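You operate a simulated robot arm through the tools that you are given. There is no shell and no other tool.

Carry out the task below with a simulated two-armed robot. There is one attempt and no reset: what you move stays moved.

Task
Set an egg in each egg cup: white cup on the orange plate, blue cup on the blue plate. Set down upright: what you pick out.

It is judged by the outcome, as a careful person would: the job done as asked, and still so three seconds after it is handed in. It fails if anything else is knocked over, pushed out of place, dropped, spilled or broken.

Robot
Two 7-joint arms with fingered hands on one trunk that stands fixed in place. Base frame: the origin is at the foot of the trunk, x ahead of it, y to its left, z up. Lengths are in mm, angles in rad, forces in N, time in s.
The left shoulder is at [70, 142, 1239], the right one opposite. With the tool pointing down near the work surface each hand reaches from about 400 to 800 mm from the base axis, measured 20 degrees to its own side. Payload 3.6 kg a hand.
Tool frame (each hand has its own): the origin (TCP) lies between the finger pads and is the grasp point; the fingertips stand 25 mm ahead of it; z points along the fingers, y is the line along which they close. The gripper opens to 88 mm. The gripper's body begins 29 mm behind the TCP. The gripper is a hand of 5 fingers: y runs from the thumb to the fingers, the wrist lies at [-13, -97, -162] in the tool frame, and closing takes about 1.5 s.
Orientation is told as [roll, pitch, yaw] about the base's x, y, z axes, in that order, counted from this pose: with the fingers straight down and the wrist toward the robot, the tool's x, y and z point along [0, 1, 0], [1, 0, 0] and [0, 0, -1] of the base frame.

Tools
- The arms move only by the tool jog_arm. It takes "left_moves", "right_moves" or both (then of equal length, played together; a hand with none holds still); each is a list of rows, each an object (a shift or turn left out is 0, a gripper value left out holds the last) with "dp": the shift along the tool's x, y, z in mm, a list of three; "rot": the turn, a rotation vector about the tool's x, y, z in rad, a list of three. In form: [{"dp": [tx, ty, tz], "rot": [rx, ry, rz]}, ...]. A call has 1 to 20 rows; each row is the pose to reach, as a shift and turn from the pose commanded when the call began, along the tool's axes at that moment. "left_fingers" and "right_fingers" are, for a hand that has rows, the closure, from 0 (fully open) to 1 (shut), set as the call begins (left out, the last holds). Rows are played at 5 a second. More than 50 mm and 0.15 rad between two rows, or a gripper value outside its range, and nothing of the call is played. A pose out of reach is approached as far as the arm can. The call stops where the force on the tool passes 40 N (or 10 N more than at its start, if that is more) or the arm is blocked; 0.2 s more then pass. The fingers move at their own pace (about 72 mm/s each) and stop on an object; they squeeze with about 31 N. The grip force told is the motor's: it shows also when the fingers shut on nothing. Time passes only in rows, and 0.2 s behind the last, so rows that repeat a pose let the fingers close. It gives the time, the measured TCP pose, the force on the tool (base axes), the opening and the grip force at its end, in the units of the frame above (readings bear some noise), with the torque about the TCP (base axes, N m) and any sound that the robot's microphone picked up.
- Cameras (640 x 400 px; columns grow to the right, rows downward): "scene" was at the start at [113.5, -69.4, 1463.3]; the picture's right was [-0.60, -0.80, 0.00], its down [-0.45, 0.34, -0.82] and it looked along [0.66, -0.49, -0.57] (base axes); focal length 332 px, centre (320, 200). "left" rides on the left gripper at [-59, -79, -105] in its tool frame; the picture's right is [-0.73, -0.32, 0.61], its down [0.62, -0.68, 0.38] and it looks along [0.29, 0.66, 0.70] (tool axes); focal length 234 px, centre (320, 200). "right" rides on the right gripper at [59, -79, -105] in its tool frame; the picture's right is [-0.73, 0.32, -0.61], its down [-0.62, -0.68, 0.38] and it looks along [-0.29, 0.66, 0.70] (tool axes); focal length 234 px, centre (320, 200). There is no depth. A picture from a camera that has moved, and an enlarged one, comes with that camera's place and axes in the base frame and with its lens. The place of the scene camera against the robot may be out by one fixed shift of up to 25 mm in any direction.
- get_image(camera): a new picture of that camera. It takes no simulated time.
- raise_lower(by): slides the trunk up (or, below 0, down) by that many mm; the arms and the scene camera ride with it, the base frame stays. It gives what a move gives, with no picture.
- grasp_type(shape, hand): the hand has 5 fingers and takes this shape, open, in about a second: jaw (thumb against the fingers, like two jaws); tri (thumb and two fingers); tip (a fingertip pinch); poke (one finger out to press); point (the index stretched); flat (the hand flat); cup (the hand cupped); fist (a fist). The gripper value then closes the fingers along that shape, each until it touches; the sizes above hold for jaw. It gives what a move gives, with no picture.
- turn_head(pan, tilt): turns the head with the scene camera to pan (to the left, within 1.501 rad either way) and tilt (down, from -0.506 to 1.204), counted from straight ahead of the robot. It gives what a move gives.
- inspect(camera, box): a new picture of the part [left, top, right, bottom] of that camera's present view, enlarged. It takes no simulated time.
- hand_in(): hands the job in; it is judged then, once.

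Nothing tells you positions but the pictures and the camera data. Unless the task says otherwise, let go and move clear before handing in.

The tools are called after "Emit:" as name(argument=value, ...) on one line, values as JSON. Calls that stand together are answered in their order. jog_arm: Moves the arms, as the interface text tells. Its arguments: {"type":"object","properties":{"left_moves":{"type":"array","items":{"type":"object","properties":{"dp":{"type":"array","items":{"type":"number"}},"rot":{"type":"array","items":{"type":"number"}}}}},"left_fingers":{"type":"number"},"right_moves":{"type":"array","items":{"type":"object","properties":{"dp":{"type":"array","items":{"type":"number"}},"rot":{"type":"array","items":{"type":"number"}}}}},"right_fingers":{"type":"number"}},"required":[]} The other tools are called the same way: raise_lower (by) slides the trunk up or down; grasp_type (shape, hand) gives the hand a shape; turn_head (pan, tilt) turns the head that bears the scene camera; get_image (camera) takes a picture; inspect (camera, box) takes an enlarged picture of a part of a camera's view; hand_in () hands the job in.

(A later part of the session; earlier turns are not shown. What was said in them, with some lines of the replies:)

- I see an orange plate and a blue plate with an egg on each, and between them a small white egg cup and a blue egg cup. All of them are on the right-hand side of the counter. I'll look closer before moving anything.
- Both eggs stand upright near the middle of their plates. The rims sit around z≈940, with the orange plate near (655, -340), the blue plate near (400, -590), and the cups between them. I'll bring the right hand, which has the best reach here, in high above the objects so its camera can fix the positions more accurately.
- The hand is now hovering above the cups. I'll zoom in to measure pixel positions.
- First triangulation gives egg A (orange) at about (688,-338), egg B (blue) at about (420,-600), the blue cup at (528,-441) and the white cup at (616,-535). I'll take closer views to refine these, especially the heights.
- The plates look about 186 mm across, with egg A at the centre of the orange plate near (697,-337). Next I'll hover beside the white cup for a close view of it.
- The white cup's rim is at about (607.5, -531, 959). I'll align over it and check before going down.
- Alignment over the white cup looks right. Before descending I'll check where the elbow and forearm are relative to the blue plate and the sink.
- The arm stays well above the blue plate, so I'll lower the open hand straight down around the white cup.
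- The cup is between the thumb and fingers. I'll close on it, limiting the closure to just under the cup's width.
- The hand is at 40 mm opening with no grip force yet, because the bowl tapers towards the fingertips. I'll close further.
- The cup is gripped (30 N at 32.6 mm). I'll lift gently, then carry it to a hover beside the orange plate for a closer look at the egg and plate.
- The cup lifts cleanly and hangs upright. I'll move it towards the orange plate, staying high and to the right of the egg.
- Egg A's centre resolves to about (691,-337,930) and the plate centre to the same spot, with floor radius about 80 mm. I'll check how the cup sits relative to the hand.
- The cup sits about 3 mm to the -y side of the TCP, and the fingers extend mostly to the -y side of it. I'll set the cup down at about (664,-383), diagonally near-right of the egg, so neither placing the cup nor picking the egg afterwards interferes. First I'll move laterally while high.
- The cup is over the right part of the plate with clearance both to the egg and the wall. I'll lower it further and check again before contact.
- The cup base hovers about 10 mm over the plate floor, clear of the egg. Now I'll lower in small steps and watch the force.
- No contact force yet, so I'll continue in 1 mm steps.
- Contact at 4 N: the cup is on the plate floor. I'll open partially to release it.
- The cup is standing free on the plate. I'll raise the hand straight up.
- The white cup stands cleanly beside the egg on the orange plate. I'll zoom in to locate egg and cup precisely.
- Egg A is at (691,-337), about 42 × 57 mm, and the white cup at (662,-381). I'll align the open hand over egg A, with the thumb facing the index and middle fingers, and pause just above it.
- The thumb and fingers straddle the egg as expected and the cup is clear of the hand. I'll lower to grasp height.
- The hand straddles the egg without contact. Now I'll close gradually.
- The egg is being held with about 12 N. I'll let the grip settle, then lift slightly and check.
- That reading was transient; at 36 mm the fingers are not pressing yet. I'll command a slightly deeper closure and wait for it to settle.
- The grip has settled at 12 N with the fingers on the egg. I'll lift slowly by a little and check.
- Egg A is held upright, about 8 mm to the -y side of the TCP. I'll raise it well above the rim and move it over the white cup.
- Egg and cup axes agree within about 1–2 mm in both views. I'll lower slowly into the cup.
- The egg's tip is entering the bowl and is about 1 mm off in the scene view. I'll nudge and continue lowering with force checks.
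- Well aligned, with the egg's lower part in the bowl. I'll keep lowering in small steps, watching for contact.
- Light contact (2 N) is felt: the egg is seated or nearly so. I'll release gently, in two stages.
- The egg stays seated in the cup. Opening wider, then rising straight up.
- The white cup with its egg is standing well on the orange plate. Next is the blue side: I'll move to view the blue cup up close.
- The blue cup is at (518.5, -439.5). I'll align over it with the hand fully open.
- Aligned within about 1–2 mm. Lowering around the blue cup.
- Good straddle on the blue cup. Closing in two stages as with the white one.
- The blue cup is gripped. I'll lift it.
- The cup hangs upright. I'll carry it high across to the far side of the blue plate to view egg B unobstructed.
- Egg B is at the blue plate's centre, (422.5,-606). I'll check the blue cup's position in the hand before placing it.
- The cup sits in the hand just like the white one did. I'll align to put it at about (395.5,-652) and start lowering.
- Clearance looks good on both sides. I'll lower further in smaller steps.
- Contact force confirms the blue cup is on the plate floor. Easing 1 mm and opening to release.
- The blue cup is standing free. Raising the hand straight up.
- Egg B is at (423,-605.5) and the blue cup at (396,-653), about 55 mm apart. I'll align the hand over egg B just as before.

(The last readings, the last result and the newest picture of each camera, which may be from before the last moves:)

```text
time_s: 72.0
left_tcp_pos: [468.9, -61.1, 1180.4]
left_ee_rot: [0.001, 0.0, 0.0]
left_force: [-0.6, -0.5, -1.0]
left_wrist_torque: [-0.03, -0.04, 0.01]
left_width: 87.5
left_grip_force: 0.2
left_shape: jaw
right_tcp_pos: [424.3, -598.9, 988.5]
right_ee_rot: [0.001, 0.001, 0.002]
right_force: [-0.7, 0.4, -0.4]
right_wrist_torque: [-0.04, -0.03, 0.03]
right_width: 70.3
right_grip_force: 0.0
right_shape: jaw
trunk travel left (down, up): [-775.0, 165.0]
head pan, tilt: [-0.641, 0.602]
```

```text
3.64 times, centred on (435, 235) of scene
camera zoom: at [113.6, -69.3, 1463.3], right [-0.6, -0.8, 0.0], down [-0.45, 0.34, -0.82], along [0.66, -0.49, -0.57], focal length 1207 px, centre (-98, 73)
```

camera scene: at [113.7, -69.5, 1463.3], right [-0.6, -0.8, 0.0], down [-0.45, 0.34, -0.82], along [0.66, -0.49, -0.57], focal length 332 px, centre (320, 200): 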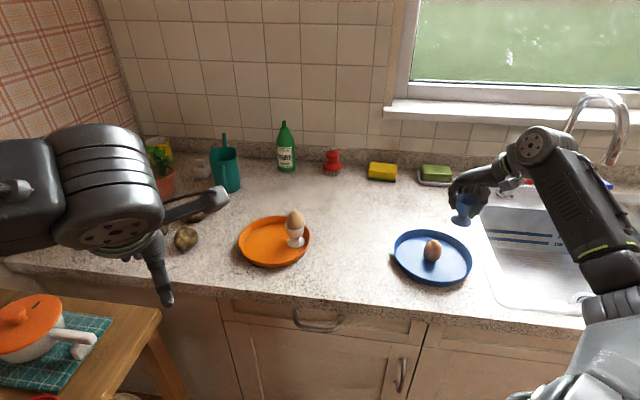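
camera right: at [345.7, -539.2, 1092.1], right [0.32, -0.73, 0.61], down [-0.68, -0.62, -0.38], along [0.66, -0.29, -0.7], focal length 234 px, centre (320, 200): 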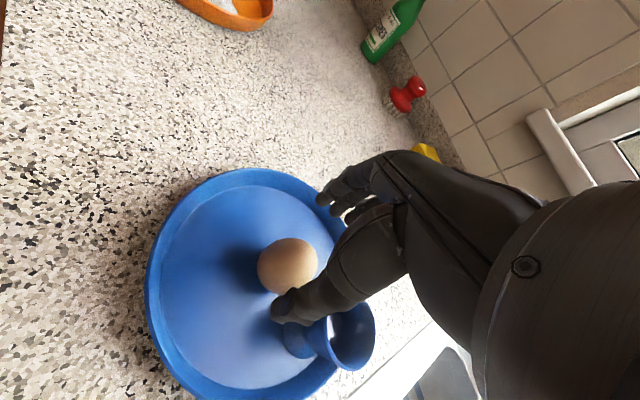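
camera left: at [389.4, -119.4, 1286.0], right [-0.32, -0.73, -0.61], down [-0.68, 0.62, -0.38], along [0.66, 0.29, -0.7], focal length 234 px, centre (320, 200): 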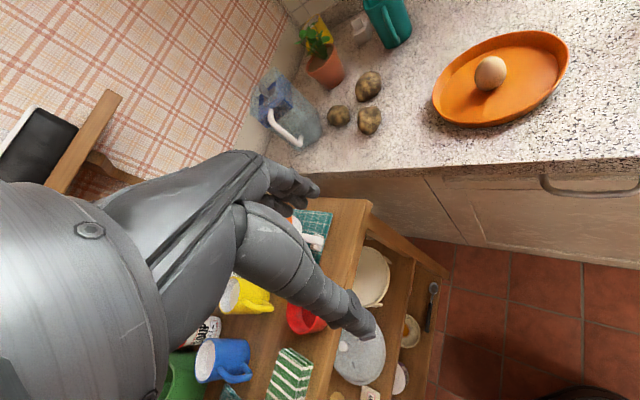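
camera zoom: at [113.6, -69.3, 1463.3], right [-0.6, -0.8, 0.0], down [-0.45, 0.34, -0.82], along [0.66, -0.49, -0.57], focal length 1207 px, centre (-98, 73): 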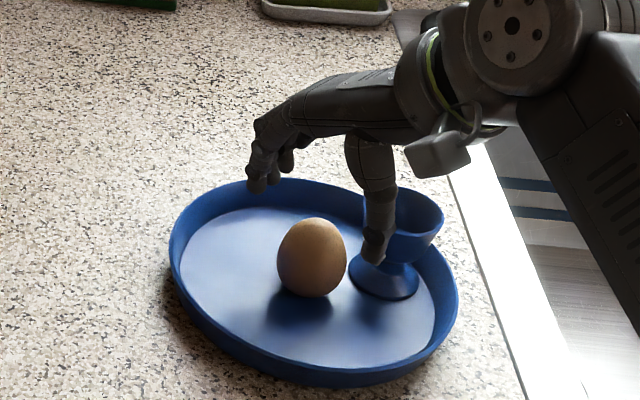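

The setup matches the first egg's geometry. Lowering to grasp height.

Emit:
jog_arm(right_moves=[{"dp": [0, 0, 8]}, {"dp": [0, 0, 16]}, {"dp": [0, 0, 24]}, {"dp": [0, 0, 32]}, {"dp": [0, 0, 39]}, {"dp": [0, 0, 43]}, {"dp": [0, 0, 43]}])

Emit:
jog_arm(right_moves=[{"dp": [0, 0, 0]}, {"dp": [0, 0, 0]}, {"dp": [0, 0, 0]}, {"dp": [0, 0, 0]}], right_fingers=0.5)

Emit:
get_image(camera="right")

Emit:
inspect(camera="scene", box=[390, 200, 480, 290])

```text
time_s: 73.6
left_tcp_pos: [468.4, -61.0, 1181.4]
left_ee_rot: [0.0, 0.002, -0.001]
left_force: [-0.3, 0.6, 0.7]
left_wrist_torque: [0.02, -0.03, -0.01]
left_width: 87.8
left_grip_force: 0.0
left_shape: jaw
right_tcp_pos: [426.0, -596.9, 946.0]
right_ee_rot: [0.0, -0.001, 0.0]
right_force: [-0.7, 0.5, -0.4]
right_wrist_torque: [-0.01, 0.01, 0.01]
right_width: 70.1
right_grip_force: 0.1
right_shape: jaw
trunk travel left (down, up): [-775.0, 165.0]
head pan, tilt: [-0.641, 0.602]
```

```text
time_s: 74.6
left_tcp_pos: [469.7, -61.0, 1180.4]
left_ee_rot: [0.0, 0.0, -0.001]
left_force: [0.0, -0.3, 0.3]
left_wrist_torque: [0.02, 0.02, -0.03]
left_width: 87.6
left_grip_force: 0.1
left_shape: jaw
right_tcp_pos: [425.4, -597.0, 945.6]
right_ee_rot: [0.0, -0.001, 0.001]
right_force: [0.2, -0.2, 0.0]
right_wrist_torque: [0.01, 0.0, -0.01]
right_width: 44.5
right_grip_force: 0.1
right_shape: jaw
trunk travel left (down, up): [-775.0, 165.0]
head pan, tilt: [-0.641, 0.602]
```

```text
taken
camera right: at [345.8, -538.6, 1049.3], right [0.32, -0.73, 0.61], down [-0.68, -0.62, -0.38], along [0.66, -0.29, -0.7], focal length 234 px, centre (320, 200)
```

right: 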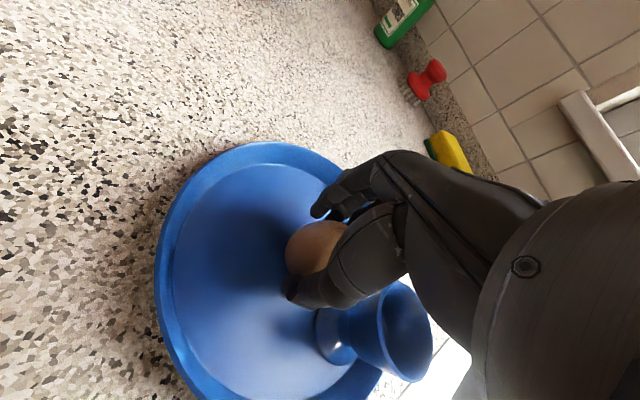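

```text
4.44 times, centred on (435, 245) of scene
camera zoom: at [113.6, -69.4, 1463.3], right [-0.6, -0.8, 0.0], down [-0.45, 0.34, -0.82], along [0.66, -0.49, -0.57], focal length 1475 px, centre (-191, 0)
```

zoom: 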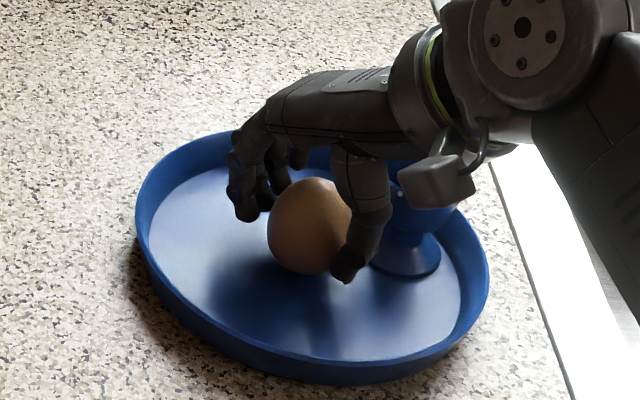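

Straddled cleanly with no contact. Now closing onto the egg as before.

Emit:
jog_arm(right_moves=[{"dp": [0, 0, 0]}, {"dp": [0, 0, 0]}, {"dp": [0, 0, 0]}, {"dp": [0, 0, 0]}], right_fingers=0.64)

Emit:
inspect(camera="scene", box=[390, 200, 480, 290])

Emit:
inspect(camera="right", box=[250, 170, 430, 390])

```text
time_s: 75.6
left_tcp_pos: [468.0, -61.3, 1180.3]
left_ee_rot: [-0.001, 0.001, 0.001]
left_force: [-0.8, 0.2, -0.4]
left_wrist_torque: [0.0, -0.01, 0.0]
left_width: 87.3
left_grip_force: 0.1
left_shape: jaw
right_tcp_pos: [424.6, -597.9, 945.6]
right_ee_rot: [0.0, 0.0, 0.0]
right_force: [-0.7, 0.5, -0.4]
right_wrist_torque: [-0.01, 0.0, 0.02]
right_width: 32.2
right_grip_force: 12.1
right_shape: jaw
trunk travel left (down, up): [-775.0, 165.0]
head pan, tilt: [-0.641, 0.602]
```

```text
4.44 times, centred on (435, 245) of scene
camera zoom: at [113.6, -69.4, 1463.3], right [-0.6, -0.8, 0.0], down [-0.45, 0.34, -0.82], along [0.66, -0.49, -0.57], focal length 1475 px, centre (-191, 0)
```

zoom: 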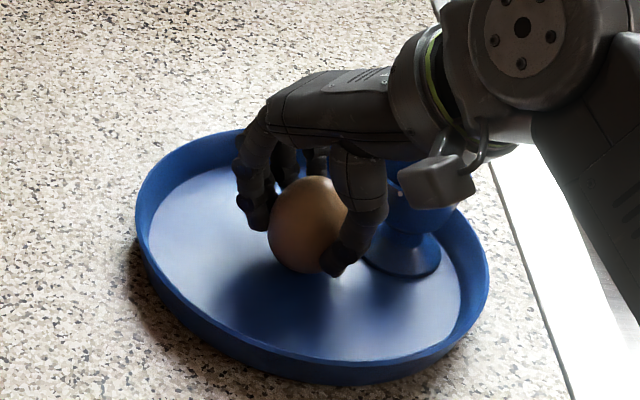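

```text
1.82 times, centred on (340, 280) of right
camera zoom: at [345.8, -538.6, 1049.3], right [0.32, -0.73, 0.61], down [-0.68, -0.62, -0.38], along [0.66, -0.29, -0.7], focal length 426 px, centre (284, 54)
```

zoom: 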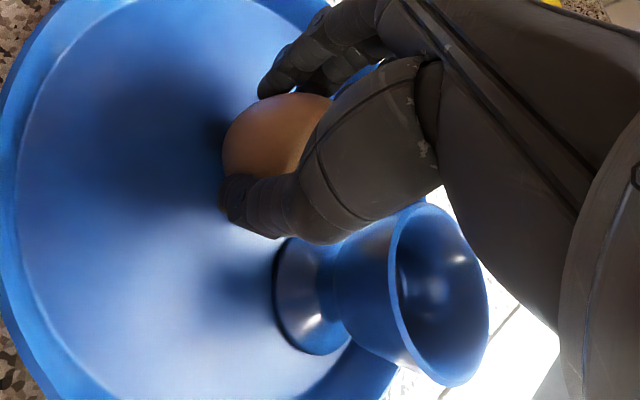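

Gripped at 12 N, same as the first egg. Lifting slowly and checking.

Emit:
jog_arm(right_moves=[{"dp": [0, 0, -1]}, {"dp": [0, 0, -3]}, {"dp": [0, 0, -6]}, {"dp": [0, 0, -10]}, {"dp": [0, 0, -10]}])

Emit:
inspect(camera="scene", box=[390, 200, 480, 290])

Emit:
inspect(camera="right", box=[250, 170, 430, 390])

```text
time_s: 76.8
left_tcp_pos: [467.9, -60.7, 1180.1]
left_ee_rot: [-0.001, 0.0, 0.0]
left_force: [0.2, -0.8, 0.2]
left_wrist_torque: [-0.03, 0.0, 0.0]
left_width: 87.4
left_grip_force: 0.1
left_shape: jaw
right_tcp_pos: [424.8, -598.2, 955.3]
right_ee_rot: [0.001, 0.001, 0.002]
right_force: [0.2, -0.2, -0.4]
right_wrist_torque: [0.01, -0.02, -0.01]
right_width: 32.4
right_grip_force: 12.1
right_shape: jaw
trunk travel left (down, up): [-775.0, 165.0]
head pan, tilt: [-0.641, 0.602]
```

```text
4.44 times, centred on (435, 245) of scene
camera zoom: at [113.7, -69.5, 1463.3], right [-0.6, -0.8, 0.0], down [-0.45, 0.34, -0.82], along [0.66, -0.49, -0.57], focal length 1475 px, centre (-191, 0)
```

zoom: 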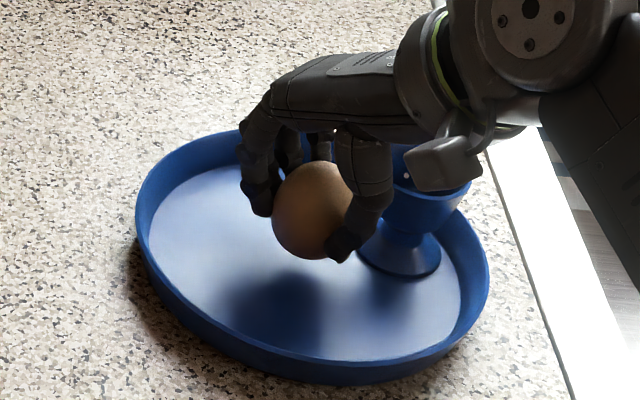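

```text
1.82 times, centred on (340, 280) of right
camera zoom: at [345.6, -538.8, 1059.5], right [0.32, -0.73, 0.61], down [-0.68, -0.62, -0.38], along [0.66, -0.29, -0.7], focal length 426 px, centre (284, 54)
```

zoom: 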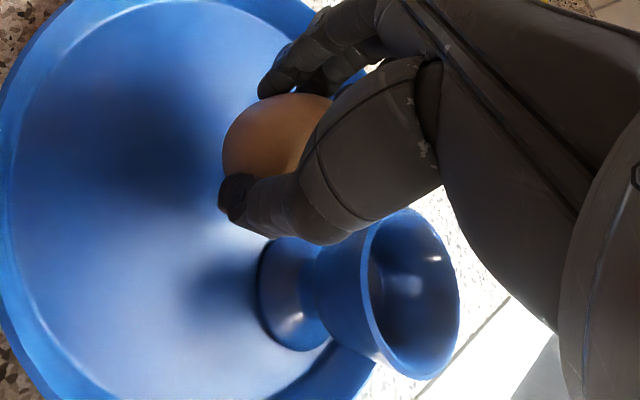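

Egg B is securely held. Raising and moving it over the blue cup.

Emit:
jog_arm(right_moves=[{"dp": [0, 0, -10]}, {"dp": [0, 0, -25]}, {"dp": [0, 0, -42]}, {"dp": [0, 0, -58]}, {"dp": [0, 0, -68]}, {"dp": [0, 0, -70]}, {"dp": [-9, -5, -70]}, {"dp": [-23, -13, -70]}, {"dp": [-36, -21, -70]}, {"dp": [-44, -25, -70]}, {"dp": [-47.8, -27.6, -70]}, {"dp": [-47.8, -27.6, -70]}, {"dp": [-47.8, -27.6, -70]}])

Emit:
inspect(camera="scene", box=[390, 170, 490, 270])

Emit:
inspect(camera="right", box=[220, 170, 400, 350])

```text
time_s: 79.6
left_tcp_pos: [469.9, -62.1, 1180.4]
left_ee_rot: [0.001, 0.0, -0.001]
left_force: [-0.4, 0.0, -0.8]
left_wrist_torque: [-0.01, 0.02, 0.02]
left_width: 87.4
left_grip_force: 0.1
left_shape: jaw
right_tcp_pos: [397.1, -645.7, 1025.0]
right_ee_rot: [-0.001, 0.0, -0.001]
right_force: [-0.4, -0.2, -0.9]
right_wrist_torque: [0.04, 0.02, 0.01]
right_width: 32.1
right_grip_force: 11.8
right_shape: jaw
trunk travel left (down, up): [-775.0, 165.0]
head pan, tilt: [-0.641, 0.602]
```

```text
4.00 times, centred on (440, 220) of scene
camera zoom: at [113.7, -69.5, 1463.3], right [-0.6, -0.8, 0.0], down [-0.45, 0.34, -0.82], along [0.66, -0.49, -0.57], focal length 1328 px, centre (-160, 120)
```

zoom: 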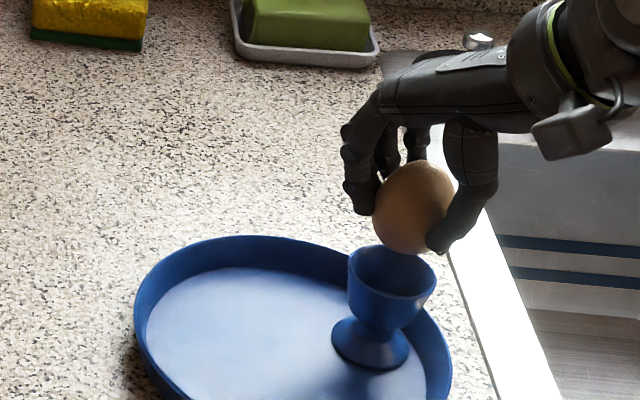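

```text
2.22 times, centred on (310, 260) of right
camera zoom: at [318.5, -586.7, 1128.9], right [0.32, -0.73, 0.61], down [-0.68, -0.62, -0.38], along [0.66, -0.29, -0.7], focal length 520 px, centre (342, 67)
```

zoom: 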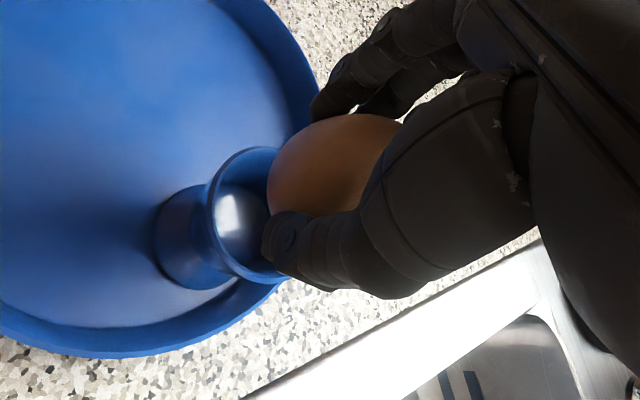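

Egg and cup axes agree in both views. Lowering into the cup.

Emit:
jog_arm(right_moves=[{"dp": [0, 0, 5]}, {"dp": [0, 0, 10]}, {"dp": [0, 0, 15]}, {"dp": [0, 0, 19]}, {"dp": [0, 0, 23]}, {"dp": [0, 0, 26]}, {"dp": [0, 0, 26]}])

Emit:
inspect(camera="scene", box=[400, 190, 480, 270])

Emit:
inspect(camera="right", box=[220, 170, 400, 350])

```text
time_s: 81.2
left_tcp_pos: [468.0, -60.7, 1180.8]
left_ee_rot: [0.0, 0.0, -0.001]
left_force: [0.4, -0.3, -0.3]
left_wrist_torque: [0.01, 0.01, 0.02]
left_width: 87.7
left_grip_force: 0.1
left_shape: jaw
right_tcp_pos: [396.0, -645.8, 999.0]
right_ee_rot: [-0.001, 0.0, 0.002]
right_force: [-0.6, 0.2, 0.3]
right_wrist_torque: [0.02, -0.02, 0.02]
right_width: 32.1
right_grip_force: 12.2
right_shape: jaw
trunk travel left (down, up): [-775.0, 165.0]
head pan, tilt: [-0.641, 0.602]
```

```text
5.00 times, centred on (440, 230) of scene
camera zoom: at [113.6, -69.5, 1463.3], right [-0.6, -0.8, 0.0], down [-0.45, 0.34, -0.82], along [0.66, -0.49, -0.57], focal length 1660 px, centre (-280, 50)
```

zoom: 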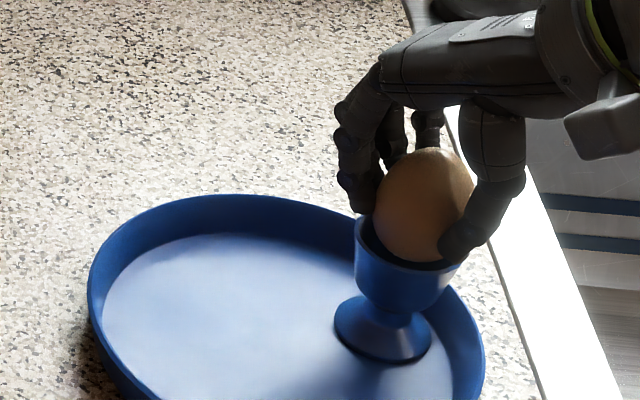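

```text
2.22 times, centred on (310, 260) of right
camera zoom: at [318.3, -586.8, 1103.0], right [0.32, -0.73, 0.61], down [-0.68, -0.62, -0.38], along [0.66, -0.29, -0.7], focal length 520 px, centre (342, 67)
```

zoom: 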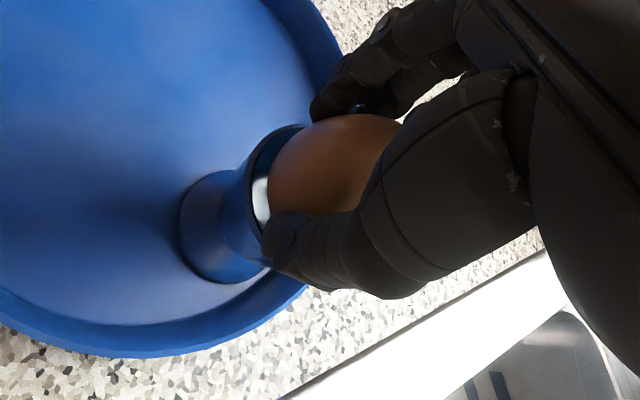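

Nearly aligned. I'll nudge under a millimetre to centre, then continue in small steps.

Emit:
jog_arm(right_moves=[{"dp": [0.8, 0.5, 0]}, {"dp": [0.8, 0.5, 2]}, {"dp": [0.8, 0.5, 3]}, {"dp": [0.8, 0.5, 3]}])

Emit:
jog_arm(right_moves=[{"dp": [0, 0, 1]}, {"dp": [0, 0, 2]}, {"dp": [0, 0, 2]}])

Emit:
inspect(camera="scene", box=[410, 190, 474, 254])

Emit:
inspect(camera="right", box=[220, 170, 400, 350])

```text
time_s: 82.2
left_tcp_pos: [469.1, -61.6, 1180.1]
left_ee_rot: [0.001, 0.0, 0.0]
left_force: [-0.3, 0.2, -0.3]
left_wrist_torque: [0.02, 0.0, 0.04]
left_width: 87.9
left_grip_force: 0.0
left_shape: jaw
right_tcp_pos: [397.9, -644.7, 996.6]
right_ee_rot: [0.0, 0.0, 0.0]
right_force: [0.4, -0.4, -1.0]
right_wrist_torque: [0.05, -0.02, 0.03]
right_width: 32.2
right_grip_force: 12.3
right_shape: jaw
trunk travel left (down, up): [-775.0, 165.0]
head pan, tilt: [-0.641, 0.602]
```

```text
time_s: 83.0
left_tcp_pos: [469.5, -61.0, 1181.8]
left_ee_rot: [0.0, -0.001, 0.0]
left_force: [-0.1, -0.7, 0.0]
left_wrist_torque: [0.0, -0.01, 0.02]
left_width: 87.2
left_grip_force: 0.0
left_shape: jaw
right_tcp_pos: [397.8, -645.5, 993.9]
right_ee_rot: [-0.001, 0.0, 0.0]
right_force: [-0.2, -0.3, -0.9]
right_wrist_torque: [0.0, -0.03, 0.01]
right_width: 32.1
right_grip_force: 11.7
right_shape: jaw
trunk travel left (down, up): [-775.0, 165.0]
head pan, tilt: [-0.641, 0.602]
```

```text
6.25 times, centred on (442, 222) of scene
camera zoom: at [113.7, -69.5, 1463.3], right [-0.6, -0.8, 0.0], down [-0.45, 0.34, -0.82], along [0.66, -0.49, -0.57], focal length 2075 px, centre (-442, 62)
```

zoom: 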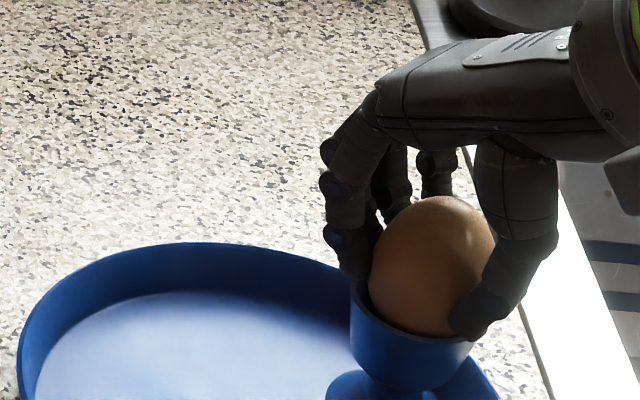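

```text
2.22 times, centred on (310, 260) of right
camera zoom: at [318.6, -585.9, 1097.7], right [0.32, -0.73, 0.61], down [-0.68, -0.62, -0.38], along [0.66, -0.29, -0.7], focal length 520 px, centre (342, 67)
```

zoom: 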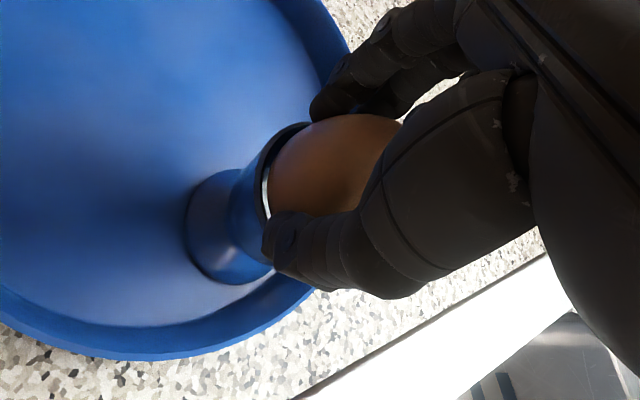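

Emit:
jog_arm(right_moves=[{"dp": [0, 0, 1]}, {"dp": [0, 0, 2]}, {"dp": [0, 0, 2]}])

Emit:
jog_arm(right_moves=[{"dp": [0, 0, 1]}, {"dp": [0, 0, 1]}])

Emit:
jog_arm(right_moves=[{"dp": [0, 0, 1]}, {"dp": [0, 0, 1]}])

Emit:
inspect(camera="scene", box=[400, 190, 480, 270])

Emit:
inspect(camera="right", box=[220, 170, 400, 350])

```text
time_s: 83.8
left_tcp_pos: [469.4, -60.7, 1181.0]
left_ee_rot: [0.0, 0.0, 0.001]
left_force: [0.4, 0.2, -0.6]
left_wrist_torque: [0.02, 0.05, 0.03]
left_width: 87.5
left_grip_force: 0.1
left_shape: jaw
right_tcp_pos: [396.2, -644.9, 992.4]
right_ee_rot: [0.0, 0.001, 0.0]
right_force: [0.3, 0.6, -0.8]
right_wrist_torque: [0.01, 0.02, 0.0]
right_width: 32.4
right_grip_force: 11.9
right_shape: jaw
trunk travel left (down, up): [-775.0, 165.0]
head pan, tilt: [-0.641, 0.602]
```

```text
time_s: 84.4
left_tcp_pos: [468.1, -62.5, 1180.2]
left_ee_rot: [0.001, 0.001, -0.001]
left_force: [-0.6, 0.3, -0.1]
left_wrist_torque: [-0.01, -0.01, -0.01]
left_width: 87.6
left_grip_force: 0.0
left_shape: jaw
right_tcp_pos: [397.4, -645.7, 992.0]
right_ee_rot: [0.001, -0.002, -0.001]
right_force: [-0.4, -0.2, -1.1]
right_wrist_torque: [-0.05, 0.02, 0.0]
right_width: 32.4
right_grip_force: 11.9
right_shape: jaw
trunk travel left (down, up): [-775.0, 165.0]
head pan, tilt: [-0.641, 0.602]
```

```text
time_s: 85.0
left_tcp_pos: [469.0, -60.5, 1180.0]
left_ee_rot: [0.0, -0.001, 0.0]
left_force: [-0.3, -0.4, 0.1]
left_wrist_torque: [0.03, -0.02, 0.03]
left_width: 87.5
left_grip_force: 0.1
left_shape: jaw
right_tcp_pos: [396.9, -644.8, 991.3]
right_ee_rot: [0.0, 0.0, 0.0]
right_force: [-1.1, -0.6, -0.4]
right_wrist_torque: [0.01, -0.03, -0.03]
right_width: 32.4
right_grip_force: 12.3
right_shape: jaw
trunk travel left (down, up): [-775.0, 165.0]
head pan, tilt: [-0.641, 0.602]
```

```text
5.00 times, centred on (440, 230) of scene
camera zoom: at [113.7, -69.5, 1463.3], right [-0.6, -0.8, 0.0], down [-0.45, 0.34, -0.82], along [0.66, -0.49, -0.57], focal length 1660 px, centre (-280, 50)
```

zoom: 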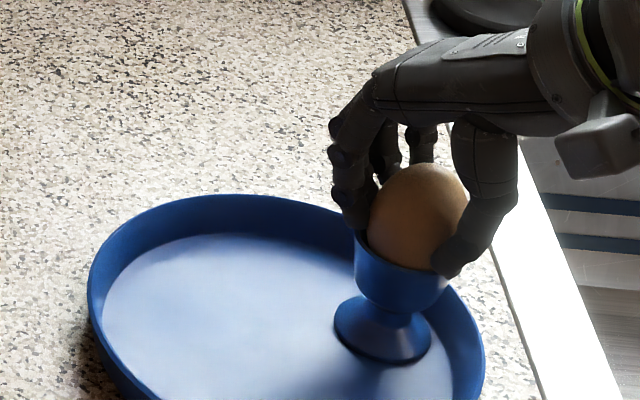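

```text
2.22 times, centred on (310, 260) of right
camera zoom: at [318.7, -586.1, 1094.1], right [0.32, -0.73, 0.61], down [-0.68, -0.62, -0.38], along [0.66, -0.29, -0.7], focal length 520 px, centre (342, 67)
```

zoom: 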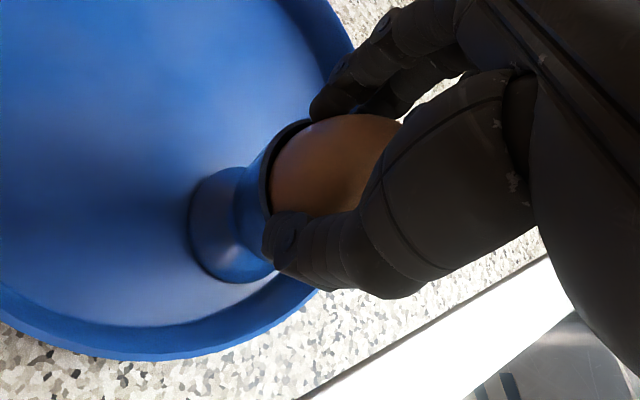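

Emit:
jog_arm(right_moves=[{"dp": [0, 0, 1]}, {"dp": [0, 0, 1]}])

Emit:
jog_arm(right_moves=[{"dp": [0, 0, 1]}, {"dp": [0, 0, 1]}])

Emit:
inspect(camera="scene", box=[400, 190, 480, 270])

```text
time_s: 85.6
left_tcp_pos: [469.8, -61.5, 1180.0]
left_ee_rot: [-0.001, 0.0, -0.002]
left_force: [0.6, -0.3, -0.6]
left_wrist_torque: [-0.03, 0.04, 0.02]
left_width: 87.4
left_grip_force: 0.0
left_shape: jaw
right_tcp_pos: [398.5, -646.1, 990.5]
right_ee_rot: [0.001, 0.001, 0.001]
right_force: [0.9, -0.1, -1.5]
right_wrist_torque: [-0.02, 0.06, 0.0]
right_width: 32.4
right_grip_force: 12.1
right_shape: jaw
trunk travel left (down, up): [-775.0, 165.0]
head pan, tilt: [-0.641, 0.602]
```

```text
time_s: 86.2
left_tcp_pos: [469.1, -61.4, 1181.7]
left_ee_rot: [0.0, 0.001, 0.0]
left_force: [-0.4, -0.3, -0.2]
left_wrist_torque: [-0.01, -0.05, 0.01]
left_width: 87.5
left_grip_force: 0.1
left_shape: jaw
right_tcp_pos: [396.5, -645.0, 989.1]
right_ee_rot: [0.001, 0.0, 0.0]
right_force: [-0.8, -0.3, 2.0]
right_wrist_torque: [0.0, 0.02, -0.01]
right_width: 32.3
right_grip_force: 11.9
right_shape: jaw
trunk travel left (down, up): [-775.0, 165.0]
head pan, tilt: [-0.641, 0.602]
```

```text
5.00 times, centred on (440, 230) of scene
camera zoom: at [113.5, -69.3, 1463.4], right [-0.6, -0.8, 0.0], down [-0.45, 0.34, -0.82], along [0.66, -0.49, -0.57], focal length 1660 px, centre (-280, 50)
```

zoom: 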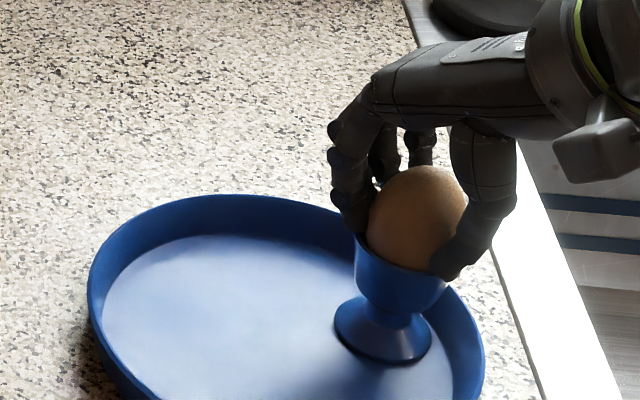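

Same light 2 N contact as with the first egg. Releasing gently.

Emit:
jog_arm(right_moves=[{"dp": [0, 0, 0]}, {"dp": [0, 0, 0]}, {"dp": [0, 0, 0]}], right_fingers=0.58)

Emit:
inspect(camera="scene", box=[400, 190, 480, 270])

Emit:
inspect(camera="right", box=[220, 170, 400, 350])

```text
time_s: 87.0
left_tcp_pos: [469.8, -61.1, 1180.1]
left_ee_rot: [-0.002, 0.0, 0.001]
left_force: [0.2, -0.9, -0.7]
left_wrist_torque: [0.01, -0.04, -0.01]
left_width: 87.5
left_grip_force: 0.0
left_shape: jaw
right_tcp_pos: [397.9, -646.2, 988.3]
right_ee_rot: [0.0, -0.002, -0.001]
right_force: [0.7, -0.2, 0.9]
right_wrist_torque: [0.01, -0.02, -0.03]
right_width: 37.0
right_grip_force: 0.0
right_shape: jaw
trunk travel left (down, up): [-775.0, 165.0]
head pan, tilt: [-0.641, 0.602]
```

```text
5.00 times, centred on (440, 230) of scene
camera zoom: at [113.5, -69.2, 1463.3], right [-0.6, -0.8, 0.0], down [-0.45, 0.34, -0.82], along [0.66, -0.49, -0.57], focal length 1660 px, centre (-280, 50)
```

zoom: 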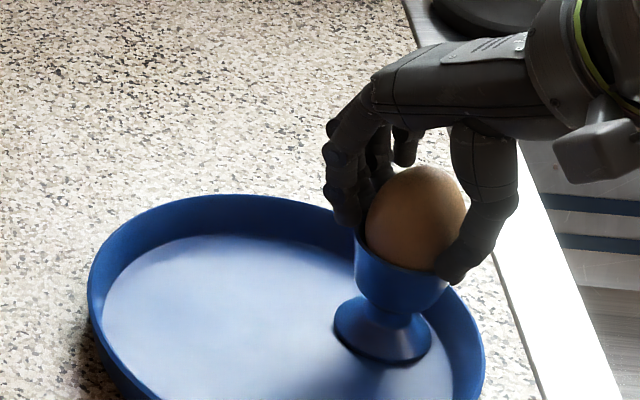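

```text
2.22 times, centred on (310, 260) of right
camera zoom: at [318.7, -585.9, 1092.2], right [0.32, -0.73, 0.61], down [-0.68, -0.62, -0.38], along [0.66, -0.29, -0.7], focal length 520 px, centre (342, 67)
```

zoom: 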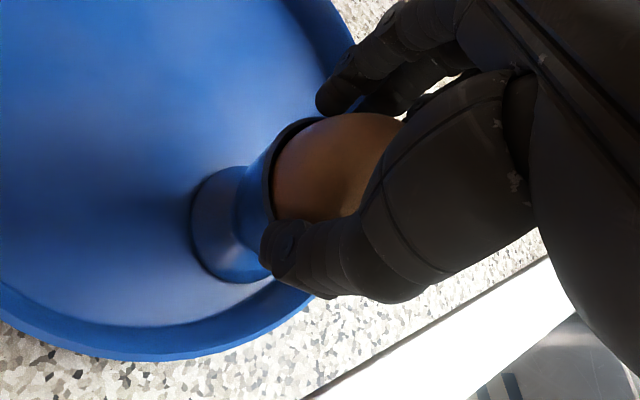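

The egg sits in the blue cup. Opening wider, then rising straight up.

Emit:
jog_arm(right_moves=[{"dp": [0, 0, 0]}, {"dp": [0, 0, 0]}, {"dp": [0, 0, 0]}, {"dp": [0, 0, 0]}], right_fingers=0.25)

Emit:
jog_arm(right_moves=[{"dp": [0, 0, -6]}, {"dp": [0, 0, -14]}, {"dp": [0, 0, -26]}, {"dp": [0, 0, -42]}, {"dp": [0, 0, -60]}, {"dp": [0, 0, -80]}, {"dp": [0, 0, -105]}, {"dp": [0, 0, -125]}, {"dp": [0, 0, -125]}])

Emit:
inspect(camera="scene", box=[380, 180, 490, 290])

Emit:
get_image(camera="right")

```text
time_s: 88.0
left_tcp_pos: [469.1, -61.0, 1180.2]
left_ee_rot: [0.0, 0.0, -0.001]
left_force: [0.1, 1.0, -0.5]
left_wrist_torque: [0.01, 0.0, -0.01]
left_width: 87.2
left_grip_force: 0.0
left_shape: jaw
right_tcp_pos: [397.5, -645.9, 988.7]
right_ee_rot: [0.001, -0.001, 0.0]
right_force: [-0.1, -0.3, -0.8]
right_wrist_torque: [0.02, -0.01, -0.01]
right_width: 65.8
right_grip_force: 0.0
right_shape: jaw
trunk travel left (down, up): [-775.0, 165.0]
head pan, tilt: [-0.641, 0.602]
```

```text
time_s: 90.0
left_tcp_pos: [469.9, -61.1, 1180.3]
left_ee_rot: [0.001, -0.001, -0.001]
left_force: [-0.4, -0.1, 0.2]
left_wrist_torque: [0.01, -0.01, 0.01]
left_width: 87.3
left_grip_force: 0.1
left_shape: jaw
right_tcp_pos: [397.3, -645.6, 1114.4]
right_ee_rot: [-0.001, 0.0, -0.001]
right_force: [-0.1, 0.9, -0.2]
right_wrist_torque: [0.0, 0.0, -0.01]
right_width: 66.0
right_grip_force: 0.0
right_shape: jaw
trunk travel left (down, up): [-775.0, 165.0]
head pan, tilt: [-0.641, 0.602]
```

```text
3.64 times, centred on (435, 235) of scene
camera zoom: at [113.7, -69.6, 1463.3], right [-0.6, -0.8, 0.0], down [-0.45, 0.34, -0.82], along [0.66, -0.49, -0.57], focal length 1207 px, centre (-98, 73)
```

zoom: 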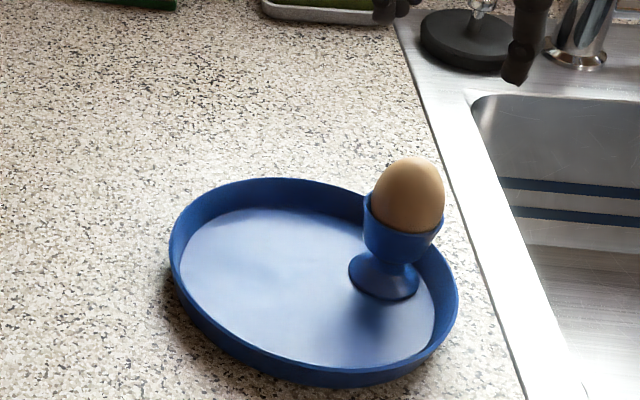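

```text
taken
camera right: at [318.7, -586.2, 1217.5], right [0.32, -0.73, 0.61], down [-0.68, -0.62, -0.38], along [0.66, -0.29, -0.7], focal length 234 px, centre (320, 200)
```

right: 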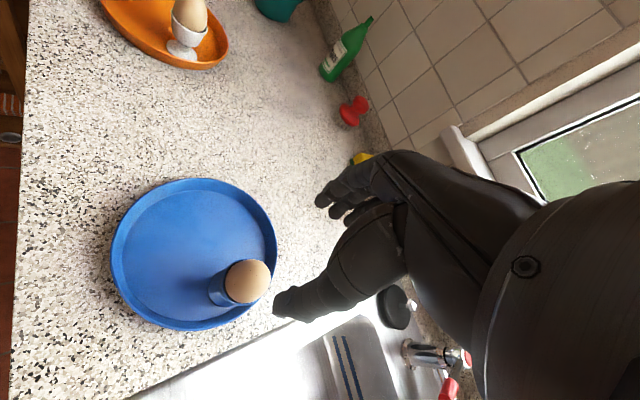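

Both cups now hold their eggs upright on the right plates. I'll retreat the right hand up and back towards its start position, then do a final check.

Emit:
jog_arm(right_moves=[{"dp": [0, 0, -30]}, {"dp": [0, 0, -65]}, {"dp": [0, 0, -100]}, {"dp": [12, -8, -130]}, {"dp": [40, -20, -150]}, {"dp": [75, -36, -162]}, {"dp": [112, -54, -165]}, {"dp": [148, -70, -165]}, {"dp": [176, -82, -165]}, {"dp": [192, -88, -165]}, {"dp": [192, -88, -165]}], right_fingers=0)

Emit:
get_image(camera="scene")

Emit:
inspect(camera="scene", box=[230, 180, 390, 290])

Emit:
inspect(camera="scene", box=[370, 180, 500, 300])

Emit:
get_image(camera="right")

```text
time_s: 92.4
left_tcp_pos: [468.8, -60.3, 1180.7]
left_ee_rot: [0.001, 0.001, 0.001]
left_force: [0.2, 0.2, -0.8]
left_wrist_torque: [-0.01, 0.02, -0.01]
left_width: 87.6
left_grip_force: 0.1
left_shape: jaw
right_tcp_pos: [351.4, -467.9, 1186.9]
right_ee_rot: [0.002, -0.009, 0.002]
right_force: [-0.2, -0.3, -0.1]
right_wrist_torque: [-0.01, 0.03, 0.01]
right_width: 87.7
right_grip_force: 0.1
right_shape: jaw
right hand out of reach, approached as far as the arm can: row 3, 4, 5, 6, 7, 8, 9, 10, 11
trunk travel left (down, up): [-775.0, 165.0]
head pan, tilt: [-0.641, 0.602]
```

```text
taken
camera scene: at [113.4, -69.1, 1463.4], right [-0.6, -0.8, 0.0], down [-0.45, 0.34, -0.82], along [0.66, -0.49, -0.57], focal length 332 px, centre (320, 200)
```

scene: 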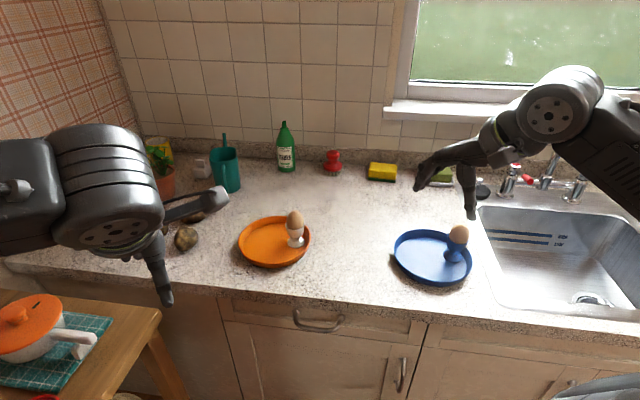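

```text
3.64 times, centred on (310, 235) of scene
camera zoom: at [113.4, -69.1, 1463.4], right [-0.6, -0.8, 0.0], down [-0.45, 0.34, -0.82], along [0.66, -0.49, -0.57], focal length 1207 px, centre (356, 73)
```

zoom: 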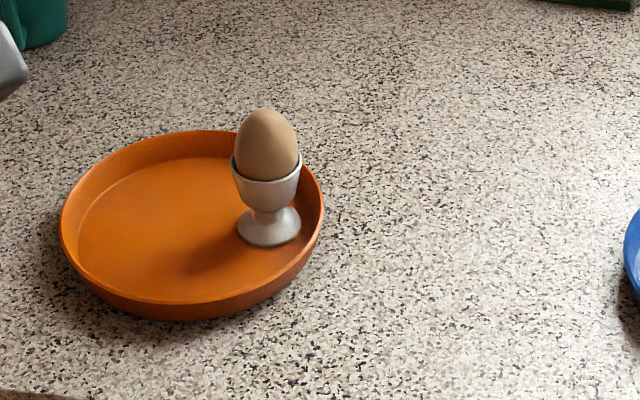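

```text
3.33 times, centred on (435, 240) of scene
camera zoom: at [113.4, -69.1, 1463.4], right [-0.6, -0.8, 0.0], down [-0.45, 0.34, -0.82], along [0.66, -0.49, -0.57], focal length 1106 px, centre (-63, 67)
```

zoom: 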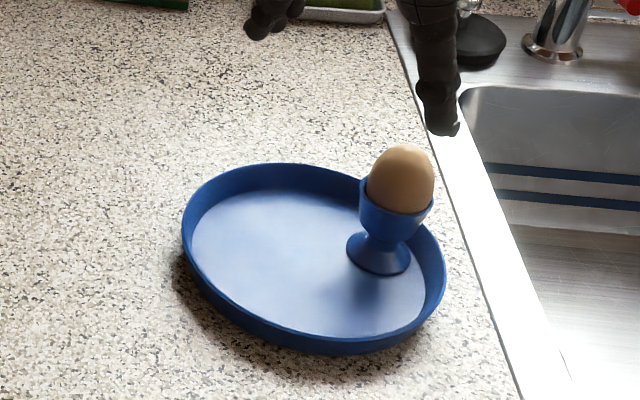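

```text
taken
camera right: at [272.0, -407.9, 1289.9], right [0.32, -0.73, 0.61], down [-0.68, -0.62, -0.39], along [0.66, -0.29, -0.69], focal length 234 px, centre (320, 200)
```

right: 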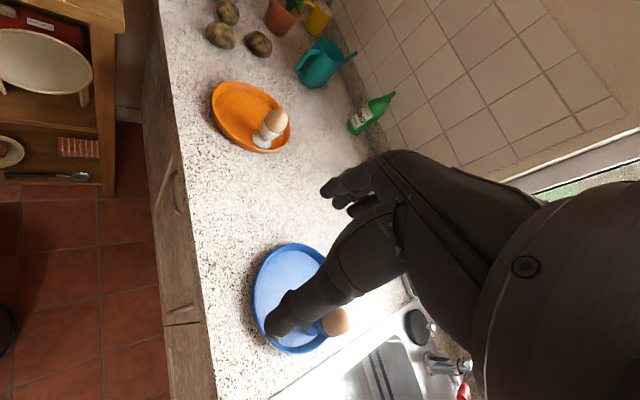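

Everything stands upright and the arm is well clear. I'll let a moment pass to make sure the arm and eggs are stable before handing in.

Emit:
jog_arm(right_moves=[{"dp": [0, 0, 0]}, {"dp": [0, 0, 0]}, {"dp": [0, 0, 0]}, {"dp": [0, 0, 0]}, {"dp": [0, 0, 0]}, {"dp": [0, 0, 0]}, {"dp": [0, 0, 0]}, {"dp": [0, 0, 0]}, {"dp": [0, 0, 0]}, {"dp": [0, 0, 0]}])

Emit:
get_image(camera="scene")

```text
time_s: 94.6
left_tcp_pos: [469.8, -60.8, 1181.0]
left_ee_rot: [-0.001, -0.001, 0.0]
left_force: [-0.2, -0.1, 0.4]
left_wrist_torque: [-0.04, -0.02, -0.03]
left_width: 87.6
left_grip_force: 0.0
left_shape: jaw
right_tcp_pos: [352.9, -466.8, 1186.9]
right_ee_rot: [0.002, -0.009, 0.001]
right_force: [-0.1, 0.7, 0.0]
right_wrist_torque: [0.0, -0.02, -0.03]
right_width: 87.8
right_grip_force: 0.0
right_shape: jaw
trunk travel left (down, up): [-775.0, 165.0]
head pan, tilt: [-0.641, 0.602]
```

```text
taken
camera scene: at [113.6, -69.4, 1463.3], right [-0.6, -0.8, 0.0], down [-0.45, 0.34, -0.82], along [0.66, -0.49, -0.57], focal length 332 px, centre (320, 200)
```

scene: 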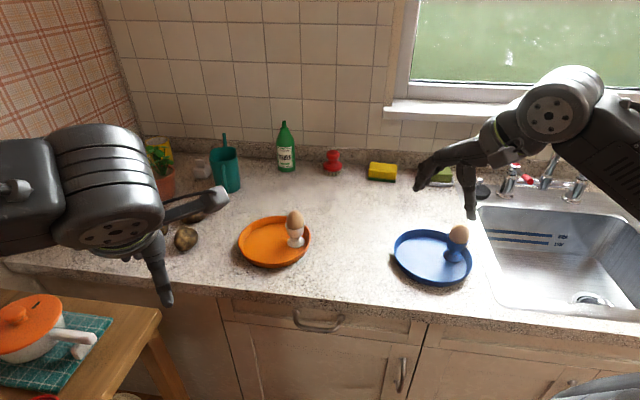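

The arm is still and clear. The white cup with its egg is on the orange plate, the blue cup with its egg is on the blue plate, and nothing else has moved. I'm handing the job in.

Emit:
hand_in()

```text
The job is handed in.
```

The job is handed in. The white egg cup stands upright on the orange plate and the blue one upright on the blue plate, each holding an egg.

Each egg went into the cup on the plate it started on. In the last picture, about two seconds after the arm stopped, both cups and eggs were steady. Nothing else on the counter appeared to have moved. Both hands are empty and clear of the work.
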